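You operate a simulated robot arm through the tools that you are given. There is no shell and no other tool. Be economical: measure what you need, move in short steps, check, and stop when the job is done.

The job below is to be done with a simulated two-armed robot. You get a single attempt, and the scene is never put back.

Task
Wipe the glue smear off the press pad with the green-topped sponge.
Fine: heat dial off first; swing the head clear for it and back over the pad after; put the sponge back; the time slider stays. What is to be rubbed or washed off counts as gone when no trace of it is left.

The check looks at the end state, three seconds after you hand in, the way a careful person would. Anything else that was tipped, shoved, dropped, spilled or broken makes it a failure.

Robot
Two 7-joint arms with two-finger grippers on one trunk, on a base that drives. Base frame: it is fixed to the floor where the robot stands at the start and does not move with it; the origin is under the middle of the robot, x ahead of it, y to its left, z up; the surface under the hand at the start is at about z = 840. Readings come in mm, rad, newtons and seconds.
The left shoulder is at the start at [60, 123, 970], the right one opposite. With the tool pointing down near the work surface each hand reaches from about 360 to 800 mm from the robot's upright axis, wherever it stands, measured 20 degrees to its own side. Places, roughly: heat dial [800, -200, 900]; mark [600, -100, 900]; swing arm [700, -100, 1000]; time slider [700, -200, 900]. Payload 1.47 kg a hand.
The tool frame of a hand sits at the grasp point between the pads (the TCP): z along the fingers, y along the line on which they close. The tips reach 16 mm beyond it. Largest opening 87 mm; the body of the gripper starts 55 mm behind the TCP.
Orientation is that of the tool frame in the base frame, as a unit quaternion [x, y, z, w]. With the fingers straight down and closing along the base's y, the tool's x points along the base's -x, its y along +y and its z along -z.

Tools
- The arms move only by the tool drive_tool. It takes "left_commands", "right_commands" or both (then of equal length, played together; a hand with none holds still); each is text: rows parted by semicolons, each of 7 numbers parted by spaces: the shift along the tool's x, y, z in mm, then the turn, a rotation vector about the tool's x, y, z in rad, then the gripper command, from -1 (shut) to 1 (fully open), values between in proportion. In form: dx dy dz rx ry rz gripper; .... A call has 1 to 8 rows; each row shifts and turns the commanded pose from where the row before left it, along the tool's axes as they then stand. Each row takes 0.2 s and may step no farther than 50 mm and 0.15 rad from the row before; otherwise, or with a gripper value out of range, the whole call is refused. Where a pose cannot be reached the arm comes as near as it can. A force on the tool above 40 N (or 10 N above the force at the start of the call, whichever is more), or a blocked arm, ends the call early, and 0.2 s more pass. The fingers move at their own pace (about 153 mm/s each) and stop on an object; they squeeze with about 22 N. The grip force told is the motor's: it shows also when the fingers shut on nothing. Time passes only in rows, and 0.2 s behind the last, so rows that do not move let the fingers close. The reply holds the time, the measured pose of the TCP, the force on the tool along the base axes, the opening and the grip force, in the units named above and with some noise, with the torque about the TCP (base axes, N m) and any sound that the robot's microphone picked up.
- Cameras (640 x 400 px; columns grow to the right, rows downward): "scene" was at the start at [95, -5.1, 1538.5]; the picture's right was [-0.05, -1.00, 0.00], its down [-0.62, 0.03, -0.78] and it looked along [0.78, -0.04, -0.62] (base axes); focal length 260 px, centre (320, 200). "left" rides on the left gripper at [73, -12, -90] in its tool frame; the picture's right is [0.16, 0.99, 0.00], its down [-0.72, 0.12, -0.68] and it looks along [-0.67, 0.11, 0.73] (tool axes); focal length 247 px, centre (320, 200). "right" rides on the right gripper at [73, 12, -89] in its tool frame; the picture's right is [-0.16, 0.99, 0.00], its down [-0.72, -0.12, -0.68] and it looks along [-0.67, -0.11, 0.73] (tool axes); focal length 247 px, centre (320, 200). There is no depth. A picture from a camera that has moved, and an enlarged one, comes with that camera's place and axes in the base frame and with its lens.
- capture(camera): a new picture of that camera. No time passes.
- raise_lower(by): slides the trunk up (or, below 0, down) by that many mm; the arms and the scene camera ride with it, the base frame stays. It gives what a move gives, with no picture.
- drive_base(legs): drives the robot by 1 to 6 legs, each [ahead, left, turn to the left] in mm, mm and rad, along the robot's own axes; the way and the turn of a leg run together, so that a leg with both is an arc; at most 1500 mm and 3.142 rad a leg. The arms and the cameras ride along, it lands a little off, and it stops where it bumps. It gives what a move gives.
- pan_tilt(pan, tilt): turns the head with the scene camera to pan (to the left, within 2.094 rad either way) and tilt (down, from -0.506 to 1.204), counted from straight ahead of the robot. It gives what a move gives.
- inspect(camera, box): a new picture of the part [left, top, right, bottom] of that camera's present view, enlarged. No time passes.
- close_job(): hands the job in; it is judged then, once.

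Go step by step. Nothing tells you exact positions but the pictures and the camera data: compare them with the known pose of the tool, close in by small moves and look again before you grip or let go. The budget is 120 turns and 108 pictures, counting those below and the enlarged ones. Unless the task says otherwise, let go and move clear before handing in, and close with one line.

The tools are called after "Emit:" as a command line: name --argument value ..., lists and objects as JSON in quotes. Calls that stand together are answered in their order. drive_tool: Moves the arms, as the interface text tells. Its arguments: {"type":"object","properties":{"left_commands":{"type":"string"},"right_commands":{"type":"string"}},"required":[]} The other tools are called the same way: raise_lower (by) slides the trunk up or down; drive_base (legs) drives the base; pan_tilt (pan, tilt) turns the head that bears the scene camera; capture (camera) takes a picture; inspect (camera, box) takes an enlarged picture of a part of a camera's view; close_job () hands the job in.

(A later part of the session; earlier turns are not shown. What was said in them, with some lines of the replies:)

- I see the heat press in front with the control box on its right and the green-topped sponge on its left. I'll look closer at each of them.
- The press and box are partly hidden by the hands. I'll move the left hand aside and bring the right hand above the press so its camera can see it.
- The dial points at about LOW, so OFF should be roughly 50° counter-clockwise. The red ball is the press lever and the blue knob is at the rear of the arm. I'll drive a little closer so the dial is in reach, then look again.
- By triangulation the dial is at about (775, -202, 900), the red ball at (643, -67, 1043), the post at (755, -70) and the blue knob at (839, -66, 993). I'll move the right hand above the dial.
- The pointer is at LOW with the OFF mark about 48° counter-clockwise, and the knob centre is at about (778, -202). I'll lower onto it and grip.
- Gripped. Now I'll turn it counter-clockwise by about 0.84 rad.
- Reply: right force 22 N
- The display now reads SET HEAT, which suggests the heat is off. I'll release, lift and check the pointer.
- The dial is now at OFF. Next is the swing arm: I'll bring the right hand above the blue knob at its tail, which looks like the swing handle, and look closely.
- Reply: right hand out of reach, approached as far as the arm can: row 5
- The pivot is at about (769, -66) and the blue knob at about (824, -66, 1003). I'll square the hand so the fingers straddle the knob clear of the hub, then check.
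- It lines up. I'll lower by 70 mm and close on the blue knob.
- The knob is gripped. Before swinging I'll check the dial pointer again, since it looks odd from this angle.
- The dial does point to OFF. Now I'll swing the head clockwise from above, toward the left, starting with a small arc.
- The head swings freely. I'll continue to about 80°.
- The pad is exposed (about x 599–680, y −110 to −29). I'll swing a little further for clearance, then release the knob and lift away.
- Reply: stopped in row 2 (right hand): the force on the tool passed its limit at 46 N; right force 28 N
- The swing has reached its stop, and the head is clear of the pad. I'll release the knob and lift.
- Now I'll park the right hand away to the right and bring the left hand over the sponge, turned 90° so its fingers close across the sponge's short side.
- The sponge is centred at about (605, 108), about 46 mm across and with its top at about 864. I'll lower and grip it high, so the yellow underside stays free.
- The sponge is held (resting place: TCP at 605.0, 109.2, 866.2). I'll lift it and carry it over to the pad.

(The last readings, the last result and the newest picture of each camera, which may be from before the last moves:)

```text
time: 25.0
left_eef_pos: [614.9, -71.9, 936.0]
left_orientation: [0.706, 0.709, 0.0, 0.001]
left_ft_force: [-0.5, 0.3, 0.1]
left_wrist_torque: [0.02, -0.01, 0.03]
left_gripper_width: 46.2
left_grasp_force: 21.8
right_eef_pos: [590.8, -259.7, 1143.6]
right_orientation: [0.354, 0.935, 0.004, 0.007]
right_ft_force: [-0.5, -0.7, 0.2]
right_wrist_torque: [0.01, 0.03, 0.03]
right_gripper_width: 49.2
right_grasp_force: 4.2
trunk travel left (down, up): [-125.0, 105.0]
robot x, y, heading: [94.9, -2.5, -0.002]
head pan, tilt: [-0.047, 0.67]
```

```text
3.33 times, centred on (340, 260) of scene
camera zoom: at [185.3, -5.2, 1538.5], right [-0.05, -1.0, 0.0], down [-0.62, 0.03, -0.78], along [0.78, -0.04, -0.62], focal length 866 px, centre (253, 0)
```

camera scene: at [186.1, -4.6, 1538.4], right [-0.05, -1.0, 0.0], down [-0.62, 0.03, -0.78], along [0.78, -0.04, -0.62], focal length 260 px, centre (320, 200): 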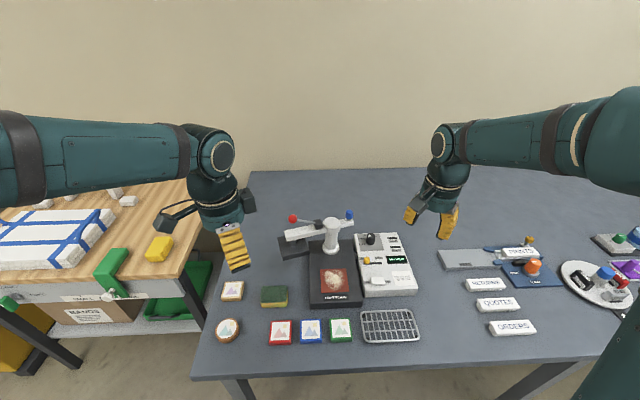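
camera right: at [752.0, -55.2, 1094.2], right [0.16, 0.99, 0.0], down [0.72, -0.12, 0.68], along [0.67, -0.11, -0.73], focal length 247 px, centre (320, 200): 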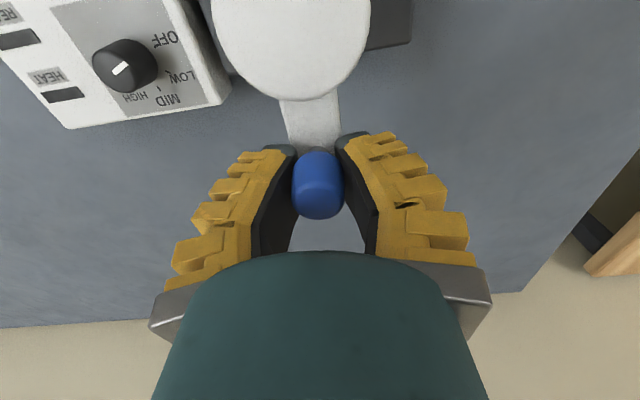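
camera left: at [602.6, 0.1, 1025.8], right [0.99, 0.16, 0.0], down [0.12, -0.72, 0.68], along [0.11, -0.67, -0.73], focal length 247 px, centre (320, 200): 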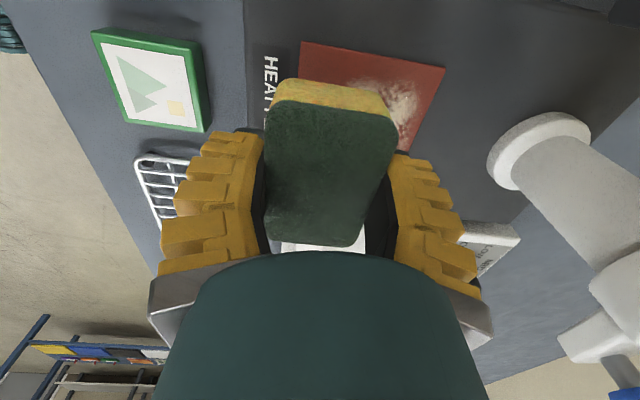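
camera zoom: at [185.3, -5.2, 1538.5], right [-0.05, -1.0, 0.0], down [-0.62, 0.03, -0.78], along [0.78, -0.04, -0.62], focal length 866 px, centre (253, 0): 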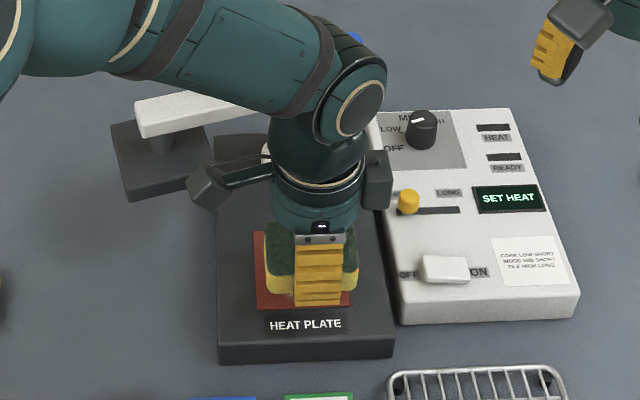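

Now I'll lower gently until the sponge touches the pad.

Emit:
drive_tool --left_commands "0 0 20 0 0 0 -1;0 0 6 0 0 0 -1;0 0 4 0 0 0 -1;0 0 3 0 0 0 -1"

Emit:
inspect --camera "scene" --box '[300, 240, 380, 300]'

```text
time: 26.0
left_eef_pos: [617.1, -71.6, 903.8]
left_orientation: [0.706, 0.708, 0.001, 0.0]
left_ft_force: [-1.0, 1.1, 5.0]
left_wrist_torque: [0.04, 0.02, 0.01]
left_gripper_width: 46.3
left_grasp_force: 21.9
right_eef_pos: [590.7, -261.3, 1143.6]
right_orientation: [0.356, 0.934, 0.005, 0.007]
right_ft_force: [0.6, 0.1, -0.1]
right_wrist_torque: [0.02, 0.0, -0.02]
right_gripper_width: 49.3
right_grasp_force: 3.9
trunk travel left (down, up): [-125.0, 105.0]
robot x, y, heading: [88.1, 1.1, 0.002]
head pan, tilt: [-0.047, 0.67]
```

```text
6.67 times, centred on (340, 270) of scene
camera zoom: at [184.9, -4.7, 1538.6], right [-0.05, -1.0, 0.0], down [-0.62, 0.03, -0.78], along [0.78, -0.04, -0.62], focal length 1731 px, centre (187, -267)
```

zoom: 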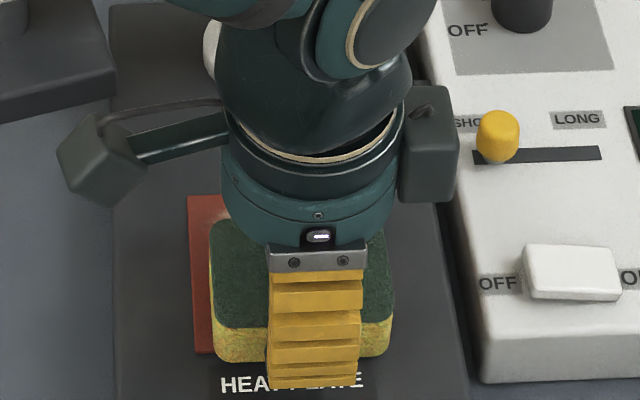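

Contact is light, about 5 N. I'll wipe back and forth along x.

Emit:
drive_tool --left_commands "0 15 1 0 0 0 -1;0 15 0 0 0 0 -1;0 15 0 0 0 0 -1;0 -15 0 0 0 0 -1;0 -15 0 0 0 0 -1;0 -20 0 0 0 0 -1;0 25 0 0 0 0 -1;0 25 0 0 0 0 -1"

Emit:
inspect --camera "scene" --box '[300, 230, 400, 305]'

```text
time: 27.8
left_eef_pos: [660.1, -71.2, 902.1]
left_orientation: [0.707, 0.707, 0.0, 0.0]
left_ft_force: [-4.3, -1.8, 6.5]
left_wrist_torque: [-0.03, 0.15, -0.03]
left_gripper_width: 46.9
left_grasp_force: 21.9
right_eef_pos: [591.4, -260.8, 1143.5]
right_orientation: [0.355, 0.935, 0.005, 0.008]
right_ft_force: [-0.5, 0.3, -0.3]
right_wrist_torque: [-0.01, -0.01, 0.01]
right_gripper_width: 49.1
right_grasp_force: 3.9
trunk travel left (down, up): [-125.0, 105.0]
robot x, y, heading: [92.2, -1.3, -0.0]
head pan, tilt: [-0.047, 0.67]
```

```text
5.33 times, centred on (350, 268) of scene
camera zoom: at [184.1, -4.9, 1538.5], right [-0.05, -1.0, 0.0], down [-0.62, 0.03, -0.78], along [0.78, -0.04, -0.62], focal length 1385 px, centre (160, -160)
```

zoom: 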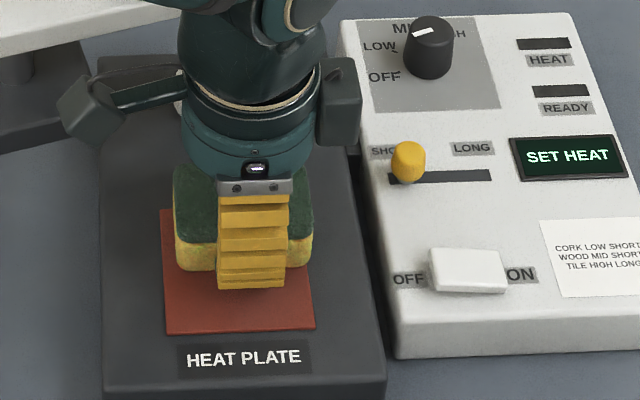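

The front of the pad is coming clean. I'll do more strokes, with slight sideways offsets to cover the edges.

Emit:
drive_tool --left_commands "8 0 0 0 0 0 -1;0 -20 0 0 0 0 -1;0 -20 0 0 0 0 -1;-16 0 0 0 0 0 -1;0 20 0 0 0 0 -1;0 20 0 0 0 0 -1;8 0 0 0 0 0 -1;0 -25 0 0 0 0 -1"

Emit:
drive_tool --left_commands "0 -20 0 0 0 0 -1;0 22 0 0 0 0 -1;0 25 0 0 0 0 -1;0 -25 0 0 0 0 -1;0 -30 0 0 0 0 -1;0 -5 -20 0 0 0 -1;0 0 -40 0 0 0 -1;40 0 0 0 0 0 -1"

Emit:
capture --camera "left"

Emit:
inspect --camera "scene" --box '[300, 230, 400, 305]'

```text
time: 29.6
left_eef_pos: [636.3, -70.9, 901.6]
left_orientation: [0.706, 0.708, 0.001, 0.0]
left_ft_force: [2.7, 1.2, 8.2]
left_wrist_torque: [-0.02, 0.02, 0.01]
left_gripper_width: 46.8
left_grasp_force: 21.7
right_eef_pos: [591.6, -260.2, 1142.7]
right_orientation: [0.355, 0.935, 0.005, 0.007]
right_ft_force: [-0.5, -0.5, 0.5]
right_wrist_torque: [0.01, 0.04, -0.01]
right_gripper_width: 49.0
right_grasp_force: 3.9
trunk travel left (down, up): [-125.0, 105.0]
robot x, y, heading: [85.7, -2.4, 0.002]
head pan, tilt: [-0.047, 0.67]
```

```text
time: 31.4
left_eef_pos: [603.8, -31.5, 961.8]
left_orientation: [0.706, 0.708, 0.0, 0.0]
left_ft_force: [0.4, 0.3, 0.2]
left_wrist_torque: [-0.01, 0.02, -0.04]
left_gripper_width: 46.4
left_grasp_force: 22.1
right_eef_pos: [592.5, -259.0, 1143.0]
right_orientation: [0.354, 0.935, 0.003, 0.007]
right_ft_force: [0.5, 0.6, -1.6]
right_wrist_torque: [0.0, 0.02, 0.0]
right_gripper_width: 49.3
right_grasp_force: 3.9
trunk travel left (down, up): [-125.0, 105.0]
robot x, y, heading: [89.6, 1.1, 0.004]
head pan, tilt: [-0.047, 0.67]
```

```text
65 pictures are left
camera left: at [590.0, 41.7, 1053.3], right [0.99, 0.16, 0.0], down [0.12, -0.72, 0.68], along [0.11, -0.67, -0.73], focal length 247 px, centre (320, 200)
```

left: 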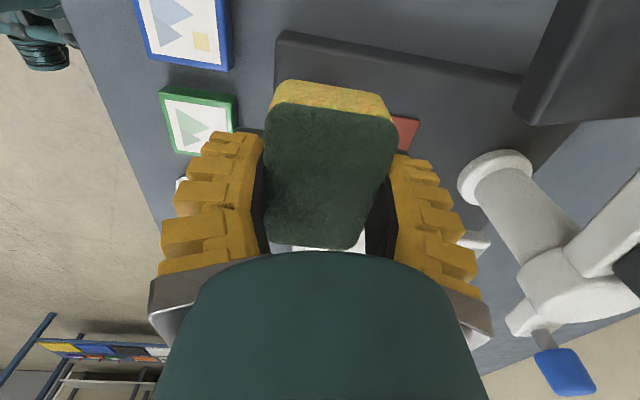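

```text
5.33 times, centred on (350, 268) of scene
camera zoom: at [185.8, -3.1, 1538.5], right [-0.05, -1.0, 0.0], down [-0.62, 0.03, -0.78], along [0.78, -0.04, -0.62], focal length 1385 px, centre (160, -160)
```

zoom: 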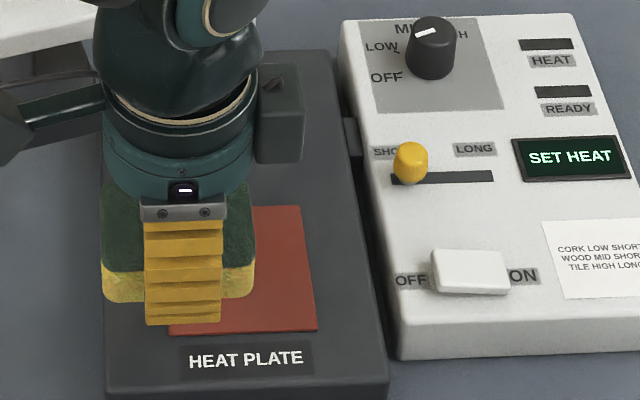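

I'll move the sponge back above its spot, which also lets me check the whole pad.

Emit:
drive_tool --left_commands "45 0 0 0 0 0 -1;45 1.2 0 0 0 0 -1;45 0 0 0 0 0 -1;5.7 0 0 0 0 0 -1;0 0 0 0 0 0 -1"

Emit:
inspect --camera "scene" --box '[305, 250, 365, 295]'

Emit:
capture --camera "left"

```text
time: 32.6
left_eef_pos: [603.6, 110.7, 963.5]
left_orientation: [0.706, 0.708, 0.0, 0.0]
left_ft_force: [0.0, 0.6, -0.1]
left_wrist_torque: [0.03, 0.01, -0.01]
left_gripper_width: 46.5
left_grasp_force: 22.1
right_eef_pos: [591.8, -260.3, 1143.7]
right_orientation: [0.355, 0.935, 0.003, 0.007]
right_ft_force: [0.5, -0.7, -0.4]
right_wrist_torque: [-0.04, -0.01, 0.04]
right_gripper_width: 49.1
right_grasp_force: 4.3
trunk travel left (down, up): [-125.0, 105.0]
robot x, y, heading: [91.4, 0.4, 0.002]
head pan, tilt: [-0.047, 0.67]
```

```text
8.89 times, centred on (335, 272) of scene
camera zoom: at [185.4, -4.3, 1538.5], right [-0.05, -1.0, 0.0], down [-0.62, 0.03, -0.78], along [0.78, -0.04, -0.62], focal length 2308 px, centre (187, -444)
```

zoom: 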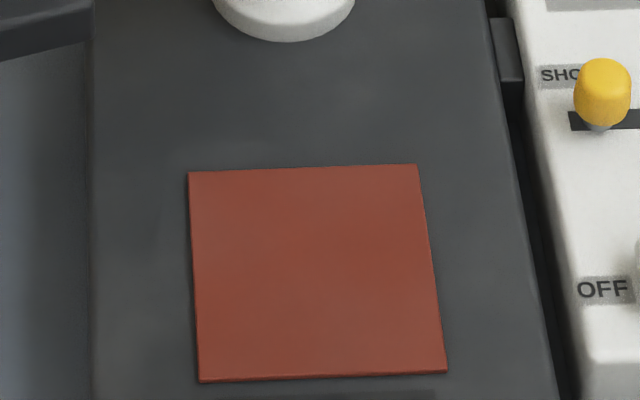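

```text
62 pictures are left
camera left: at [590.0, 182.3, 1053.6], right [0.99, 0.16, 0.0], down [0.12, -0.72, 0.68], along [0.11, -0.67, -0.73], focal length 247 px, centre (320, 200)
```

left: 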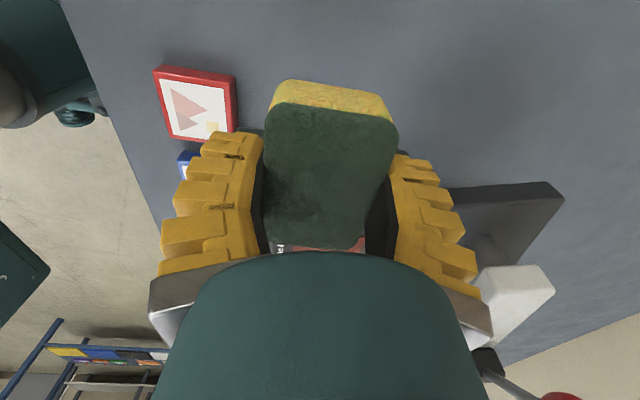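

The pad is spotless. I'll set the sponge down where it was.

Emit:
drive_tool --left_commands "-1.2 1.2 40 0 0 0 -1;0 0 35 0 0 0 -1;0 0 15 0 0 0 -1;0 0 4 0 0 0 -1;0 0 2.5 0 0 0 -1;0 0 0 0 0 0 -1"

```text
time: 34.0
left_eef_pos: [604.8, 107.6, 866.0]
left_orientation: [0.706, 0.708, 0.0, 0.0]
left_ft_force: [-0.1, 0.1, 0.0]
left_wrist_torque: [-0.02, 0.02, -0.02]
left_gripper_width: 46.4
left_grasp_force: 22.0
right_eef_pos: [591.9, -260.4, 1143.4]
right_orientation: [0.355, 0.935, 0.004, 0.008]
right_ft_force: [0.1, 0.3, 0.2]
right_wrist_torque: [0.01, 0.02, 0.01]
right_gripper_width: 49.0
right_grasp_force: 4.0
trunk travel left (down, up): [-125.0, 105.0]
robot x, y, heading: [93.2, -1.1, 0.002]
head pan, tilt: [-0.047, 0.67]
```

Emit:
drive_tool --left_commands "0 0 1 0 0 0 -1;0 0 0.5 0 0 0 -1;0 0 0 0 0 0 0.3;0 0 0 0 0 0 0.7;0 0 0 0 0 0 0.7;0 0 -50 0 0 0 0.7;0 0 -50 0 0 0 0.7;0 0 -50 0 0 0 0.7"

Emit:
inspect --camera "scene" --box '[220, 200, 420, 350]'

Emit:
capture --camera "left"

```text
time: 35.8
left_eef_pos: [604.3, 107.3, 1016.3]
left_orientation: [0.707, 0.708, -0.001, 0.0]
left_ft_force: [-0.4, 0.6, 0.2]
left_wrist_torque: [0.04, -0.03, -0.03]
left_gripper_width: 76.8
left_grasp_force: 1.5
right_eef_pos: [590.4, -260.1, 1143.1]
right_orientation: [0.355, 0.935, 0.004, 0.008]
right_ft_force: [1.3, -0.3, 0.3]
right_wrist_torque: [0.02, 0.02, 0.01]
right_gripper_width: 48.9
right_grasp_force: 4.3
trunk travel left (down, up): [-125.0, 105.0]
robot x, y, heading: [91.7, 2.1, -0.001]
head pan, tilt: [-0.047, 0.67]
```

```text
2.67 times, centred on (320, 275) of scene
camera zoom: at [184.3, -4.9, 1538.6], right [-0.05, -1.0, 0.0], down [-0.62, 0.03, -0.78], along [0.78, -0.04, -0.62], focal length 692 px, centre (320, 0)
```

zoom: 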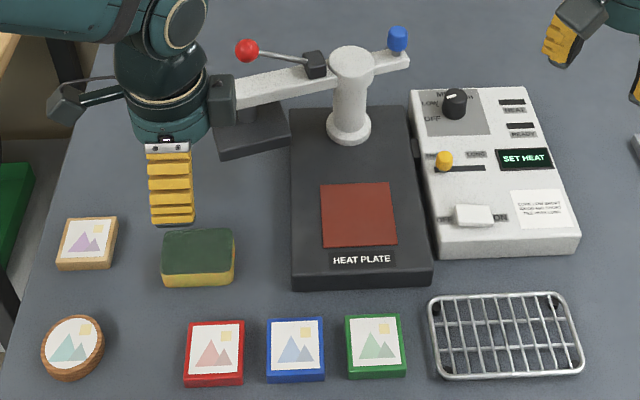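

```text
60 pictures are left
camera left: at [591.6, 178.6, 1105.9], right [0.99, 0.16, 0.0], down [0.12, -0.72, 0.68], along [0.11, -0.67, -0.73], focal length 247 px, centre (320, 200)
```

left: 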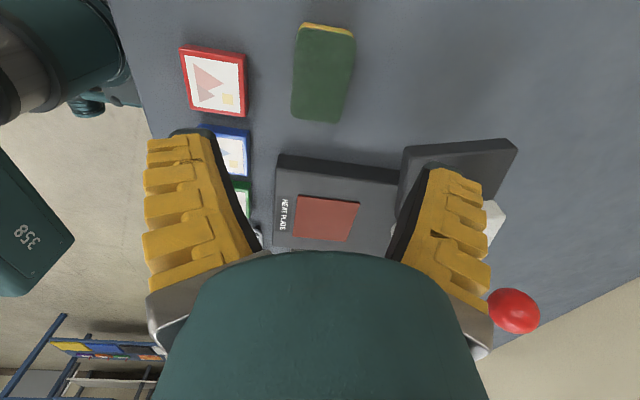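

The sponge is back in place. I'll withdraw the left hand and turn the right hand for the return swing.

Emit:
drive_tool --left_commands "0 0 -50 0 0 0 0.7;0 0 -50 0 0 0 0.7;0 0 -50 0 0 0 0.7;45 0 0 0 0 0 0.7;45 0 0 0 0 0 0.7;45 0 0 0 0 0 0.7;0 -40 0 0 0 0 0.7;0 -40 0 0 0 0 0.7" --right_commands "0 0 0 0 0 0.14 0;0 0 0 0 0 0.14 0;0 0 0 0 0 0.14 0;0 0 0 0 0 0.14 0;0 0 0 0 0 0.14 0;0 0 0 0 0 0.14 0;0 45 0 0 0 0 0;0 45 0 0 0 0 0"

Emit:
drive_tool --right_commands "0 45 0 0 0 0 0;0 46 0 0 0 0 0;45 0 0 0 0 0 0;45 0 0 0 0 0 0;40 0 0 0 0 0 0;9 0 0 0 0 0 0;0 0 35 0 0 0 0;0 0 20 0 0 0 0"

Emit:
capture --camera "right"

Emit:
inspect --camera "scene" --box '[280, 180, 400, 270]'

```text
time: 37.6
left_eef_pos: [524.9, 242.9, 1164.1]
left_orientation: [0.706, 0.708, -0.001, 0.0]
left_ft_force: [0.0, 0.5, -0.2]
left_wrist_torque: [-0.01, 0.03, -0.02]
left_gripper_width: 77.1
left_grasp_force: 1.6
right_eef_pos: [680.6, -259.8, 1145.9]
right_orientation: [0.705, 0.709, 0.007, 0.006]
right_ft_force: [0.2, -0.4, -0.3]
right_wrist_torque: [-0.02, 0.0, -0.01]
right_gripper_width: 49.1
right_grasp_force: 3.9
trunk travel left (down, up): [-125.0, 105.0]
robot x, y, heading: [89.6, 0.3, 0.002]
head pan, tilt: [-0.047, 0.67]
```

```text
time: 39.4
left_eef_pos: [524.0, 242.3, 1164.1]
left_orientation: [0.705, 0.709, 0.0, 0.001]
left_ft_force: [0.5, -0.4, -0.7]
left_wrist_torque: [-0.01, 0.01, 0.02]
left_gripper_width: 77.2
left_grasp_force: 2.6
right_eef_pos: [773.1, -120.5, 1090.8]
right_orientation: [0.705, 0.709, 0.007, 0.006]
right_ft_force: [-1.0, -0.8, -0.2]
right_wrist_torque: [0.02, 0.0, 0.01]
right_gripper_width: 49.3
right_grasp_force: 4.1
trunk travel left (down, up): [-125.0, 105.0]
robot x, y, heading: [90.2, 1.0, 0.002]
head pan, tilt: [-0.047, 0.67]
```

```text
59 pictures are left
camera right: at [782.7, -48.1, 1182.0], right [0.99, -0.15, 0.02], down [-0.12, -0.73, 0.68], along [-0.09, -0.67, -0.74], focal length 247 px, centre (320, 200)
```

right: 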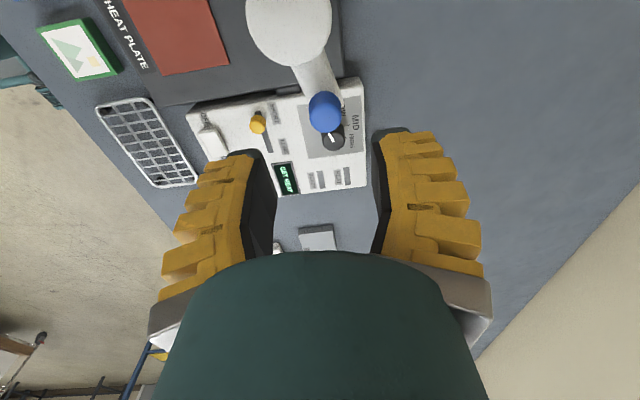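

```text
4.44 times, centred on (340, 225) of scene
camera zoom: at [185.5, -5.0, 1538.5], right [-0.05, -1.0, 0.0], down [-0.62, 0.03, -0.78], along [0.78, -0.04, -0.62], focal length 1154 px, centre (231, 89)
```

zoom: 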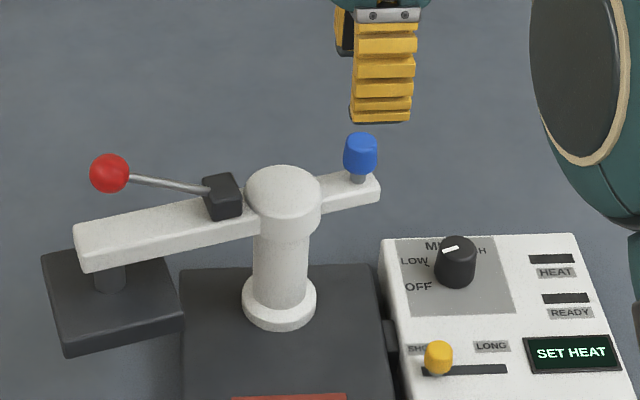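

The knob is at about (777, -122), i.e. swung about 82°. I'll align the hand with it, lower and grip.

Emit:
drive_tool --right_commands "-1 3.5 0 0 0 -0.13 0;0 0 40 0 0 0 0;0 0 35 0 0 0 0;0 0 12 0 0 0 0;0 0 0 0 0 0 -1;0 0 0 0 0 0 -1;0 0 0 0 0 0 -1"

Emit:
inspect --camera "scene" --box '[280, 180, 400, 270]'

```text
time: 41.0
left_eef_pos: [523.9, 242.2, 1164.4]
left_orientation: [0.706, 0.708, 0.0, 0.0]
left_ft_force: [-0.5, -0.1, 0.4]
left_wrist_torque: [0.02, 0.01, 0.01]
left_gripper_width: 76.6
left_grasp_force: 1.4
right_eef_pos: [777.4, -121.5, 1004.0]
right_orientation: [0.657, 0.753, 0.006, 0.006]
right_ft_force: [-2.7, 2.9, -3.8]
right_wrist_torque: [0.15, 0.01, 0.01]
right_gripper_width: 15.3
right_grasp_force: 29.5
trunk travel left (down, up): [-125.0, 105.0]
robot x, y, heading: [88.7, -1.6, 0.004]
head pan, tilt: [-0.047, 0.67]
```

```text
4.44 times, centred on (340, 225) of scene
camera zoom: at [185.5, -4.5, 1538.5], right [-0.05, -1.0, 0.0], down [-0.62, 0.03, -0.78], along [0.78, -0.04, -0.62], focal length 1154 px, centre (231, 89)
```

zoom: 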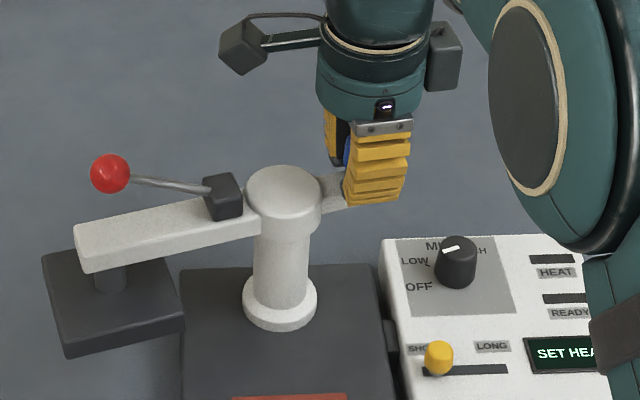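

Gripped. I'll swing it back counter-clockwise in two stages.

Emit:
drive_tool --right_commands "0.55 7.8 0 0 0 -0.14 -1;0.55 7.8 0 0 0 -0.14 -1;0.55 7.8 0 0 0 -0.14 -1;0.55 7.8 0 0 0 -0.14 -1;0.55 7.8 0 0 0 -0.14 -1"

Emit:
drive_tool --right_commands "0.55 7.8 0 0 0 -0.14 -1;0.55 7.8 0 0 0 -0.14 -1;0.55 7.8 0 0 0 -0.14 -1;0.55 7.8 0 0 0 -0.14 -1;0 0 0 0 0 0 -1"

Emit:
inspect --camera "scene" --box '[280, 190, 400, 280]'

```text
time: 42.2
left_eef_pos: [522.9, 245.2, 1164.7]
left_orientation: [0.706, 0.709, 0.0, 0.001]
left_ft_force: [-0.1, -0.3, 0.2]
left_wrist_torque: [0.03, -0.02, 0.0]
left_gripper_width: 77.0
left_grasp_force: 1.5
right_eef_pos: [808.8, -98.4, 1004.8]
right_orientation: [0.357, 0.934, 0.003, 0.004]
right_ft_force: [-21.0, 19.2, -14.7]
right_wrist_torque: [0.4, 0.44, -0.18]
right_gripper_width: 14.5
right_grasp_force: 29.5
trunk travel left (down, up): [-125.0, 105.0]
robot x, y, heading: [91.9, -1.5, 0.001]
head pan, tilt: [-0.047, 0.67]
```

```text
time: 43.4
left_eef_pos: [522.5, 241.9, 1165.6]
left_orientation: [0.707, 0.707, 0.0, 0.001]
left_ft_force: [-0.6, -0.3, 0.7]
left_wrist_torque: [0.0, -0.02, 0.0]
left_gripper_width: 76.8
left_grasp_force: 1.8
right_eef_pos: [819.9, -77.0, 1004.2]
right_orientation: [0.086, 0.996, 0.0, 0.005]
right_ft_force: [-37.1, 7.5, -15.4]
right_wrist_torque: [0.02, 0.2, 0.01]
right_gripper_width: 14.5
right_grasp_force: 29.9
trunk travel left (down, up): [-125.0, 105.0]
robot x, y, heading: [85.5, -1.1, 0.002]
head pan, tilt: [-0.047, 0.67]
```

```text
4.44 times, centred on (340, 235) of scene
camera zoom: at [182.3, -4.2, 1538.7], right [-0.05, -1.0, 0.0], down [-0.62, 0.03, -0.78], along [0.78, -0.04, -0.62], focal length 1154 px, centre (231, 44)
```

zoom: 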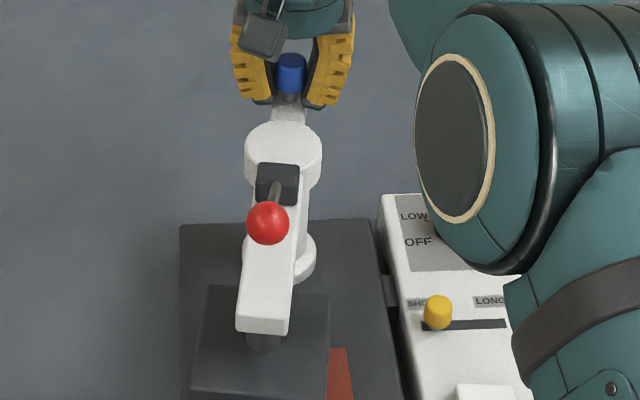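

It's nearly back. There is an outward pull, so I'll ease inward a little and finish the last 0.2 rad.

Emit:
drive_tool --right_commands "3 0 0 0 0 0 -1;1 4.5 0 0 0 -0.085 -1;0 4.5 0 0 0 -0.085 -1;0 0 0 0 0 0 -1"

Emit:
inspect --camera "scene" --box '[280, 190, 400, 280]'

```text
time: 44.4
left_eef_pos: [524.2, 242.7, 1165.3]
left_orientation: [0.706, 0.708, 0.0, 0.0]
left_ft_force: [-0.4, 0.1, 0.2]
left_wrist_torque: [0.02, 0.02, 0.0]
left_gripper_width: 76.9
left_grasp_force: 2.1
right_eef_pos: [822.0, -66.2, 1004.8]
right_orientation: [0.003, 1.0, 0.0, 0.008]
right_ft_force: [-20.5, 0.6, -18.8]
right_wrist_torque: [0.08, 0.2, 0.1]
right_gripper_width: 14.6
right_grasp_force: 30.5
trunk travel left (down, up): [-125.0, 105.0]
robot x, y, heading: [92.9, -0.2, 0.001]
head pan, tilt: [-0.047, 0.67]
```

```text
4.44 times, centred on (340, 235) of scene
camera zoom: at [184.8, -5.0, 1538.5], right [-0.05, -1.0, 0.0], down [-0.62, 0.03, -0.78], along [0.78, -0.04, -0.62], focal length 1154 px, centre (231, 44)
```

zoom: 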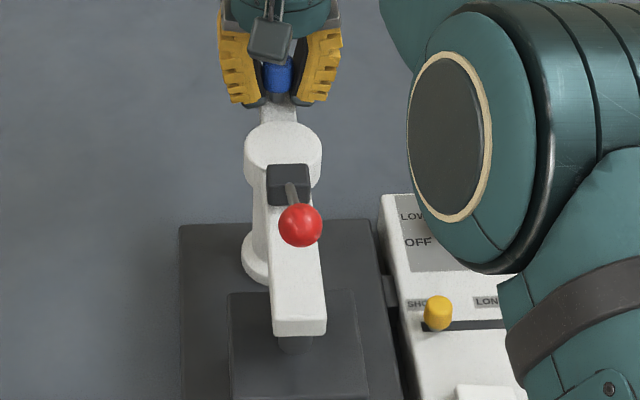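

The head is back over the pad, matching its original alignment. I'll release the knob and lift away.

Emit:
drive_tool --right_commands "1.5 0 0 0 0 0 -1;0 0 0 0 0 0 -0.4;0 0 0 0 0 0 0;0 0 0 0 0 0 0;0 0 -40 0 0 0 0;0 0 -50 0 0 0 0;0 0 -50 0 0 0 0"

Emit:
inspect --camera "scene" --box '[280, 190, 400, 280]'

```text
time: 46.0
left_eef_pos: [525.1, 242.7, 1165.7]
left_orientation: [0.706, 0.708, 0.0, 0.001]
left_ft_force: [-1.0, 0.5, 0.4]
left_wrist_torque: [0.03, 0.0, -0.02]
left_gripper_width: 76.9
left_grasp_force: 1.8
right_eef_pos: [815.2, -66.1, 1144.7]
right_orientation: [0.003, 1.0, 0.001, 0.008]
right_ft_force: [-0.9, 0.6, -0.2]
right_wrist_torque: [0.02, -0.02, 0.0]
right_gripper_width: 49.3
right_grasp_force: 4.0
trunk travel left (down, up): [-125.0, 105.0]
robot x, y, heading: [90.9, 0.3, 0.004]
head pan, tilt: [-0.047, 0.67]
```

```text
4.44 times, centred on (340, 235) of scene
camera zoom: at [185.3, -4.5, 1538.5], right [-0.05, -1.0, 0.0], down [-0.62, 0.03, -0.78], along [0.78, -0.04, -0.62], focal length 1154 px, centre (231, 44)
```

zoom: 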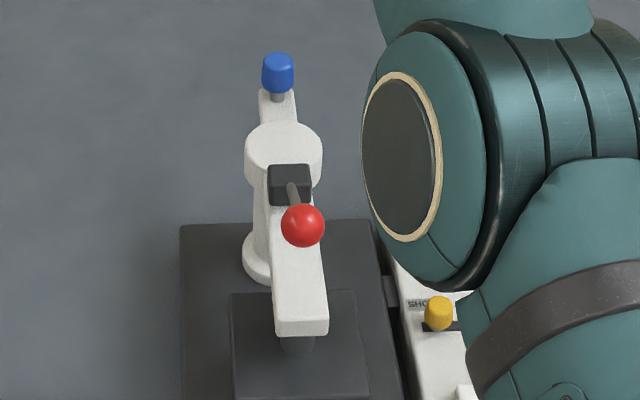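

Now I'll withdraw the right hand to the side, back toward its start position, and check the whole scene.

Emit:
drive_tool --right_commands "0 -45 0 0 0 0 0;0 -45 0 0 0 0 0;0 -45 0 0 0 0 0;0 -45 0 0 0 0 0;45 0 0 0 0 0 0;45 0 0 0 0 0 0;45 0 0 0 0 0 0;45 0 0 0 0 0 0"

Emit:
capture --camera "scene"

Emit:
inspect --camera "scene" --box '[210, 200, 430, 350]'

Emit:
inspect --camera "scene" --box '[340, 215, 420, 275]'

```text
time: 47.8
left_eef_pos: [524.0, 242.2, 1165.2]
left_orientation: [0.706, 0.709, 0.0, 0.0]
left_ft_force: [0.0, -0.3, -0.4]
left_wrist_torque: [0.0, 0.0, -0.02]
left_gripper_width: 76.6
left_grasp_force: 1.9
right_eef_pos: [637.0, -246.1, 1142.9]
right_orientation: [0.002, 1.0, 0.002, 0.009]
right_ft_force: [-1.5, 0.2, -0.1]
right_wrist_torque: [0.01, 0.0, 0.0]
right_gripper_width: 49.2
right_grasp_force: 3.7
trunk travel left (down, up): [-125.0, 105.0]
robot x, y, heading: [87.9, -0.3, 0.003]
head pan, tilt: [-0.047, 0.67]
```

```text
53 pictures are left
camera scene: at [184.4, -5.2, 1538.6], right [-0.05, -1.0, 0.0], down [-0.62, 0.03, -0.78], along [0.78, -0.04, -0.62], focal length 260 px, centre (320, 200)
```

scene: 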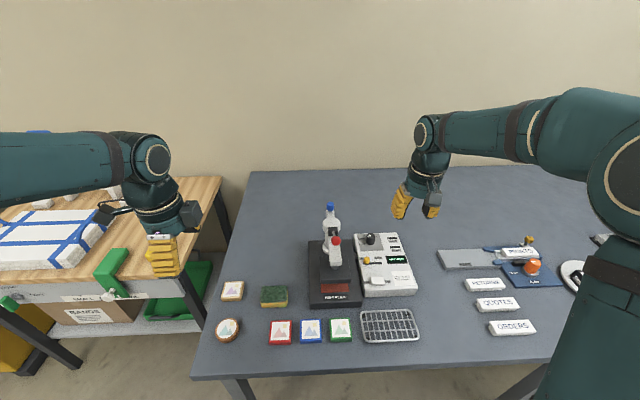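

```text
2.67 times, centred on (320, 275) of scene
camera zoom: at [184.4, -5.2, 1538.6], right [-0.05, -1.0, 0.0], down [-0.62, 0.03, -0.78], along [0.78, -0.04, -0.62], focal length 692 px, centre (320, 0)
```

zoom: 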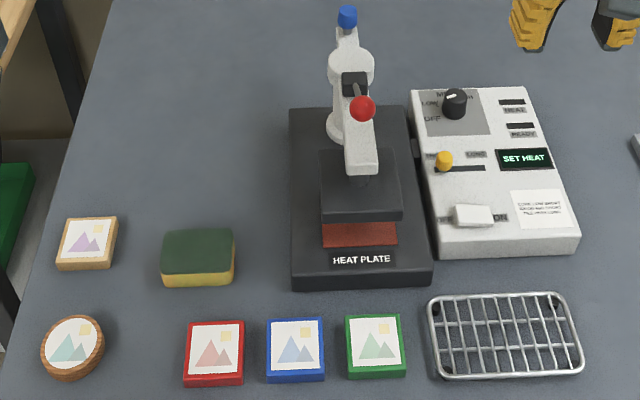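

```text
6.67 times, centred on (380, 245) of scene
camera zoom: at [184.4, -5.2, 1538.6], right [-0.05, -1.0, 0.0], down [-0.62, 0.03, -0.78], along [0.78, -0.04, -0.62], focal length 1731 px, centre (-80, -100)
```

zoom: 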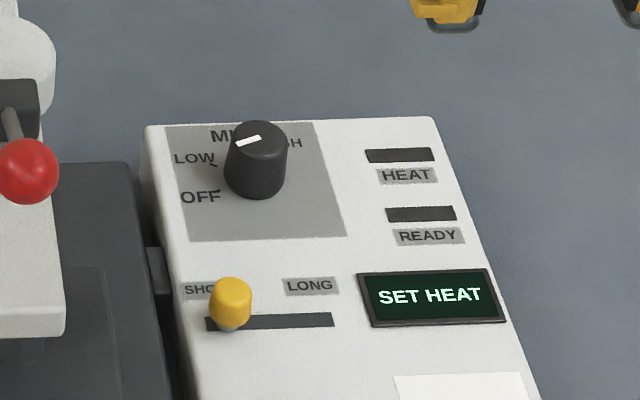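

Everything looks right: dial at OFF, pad clean, head back over the pad, sponge back in place, slider untouched, and both hands clear. I'll hand in now.

Emit:
close_job

```text
The job is handed in.
```

I wiped the glue smear off the press pad with the green-topped sponge, and no trace showed in the last close-up. The heat dial went to off first, the head is back over the pad, the sponge is back where it was, and the time slider was not touched.
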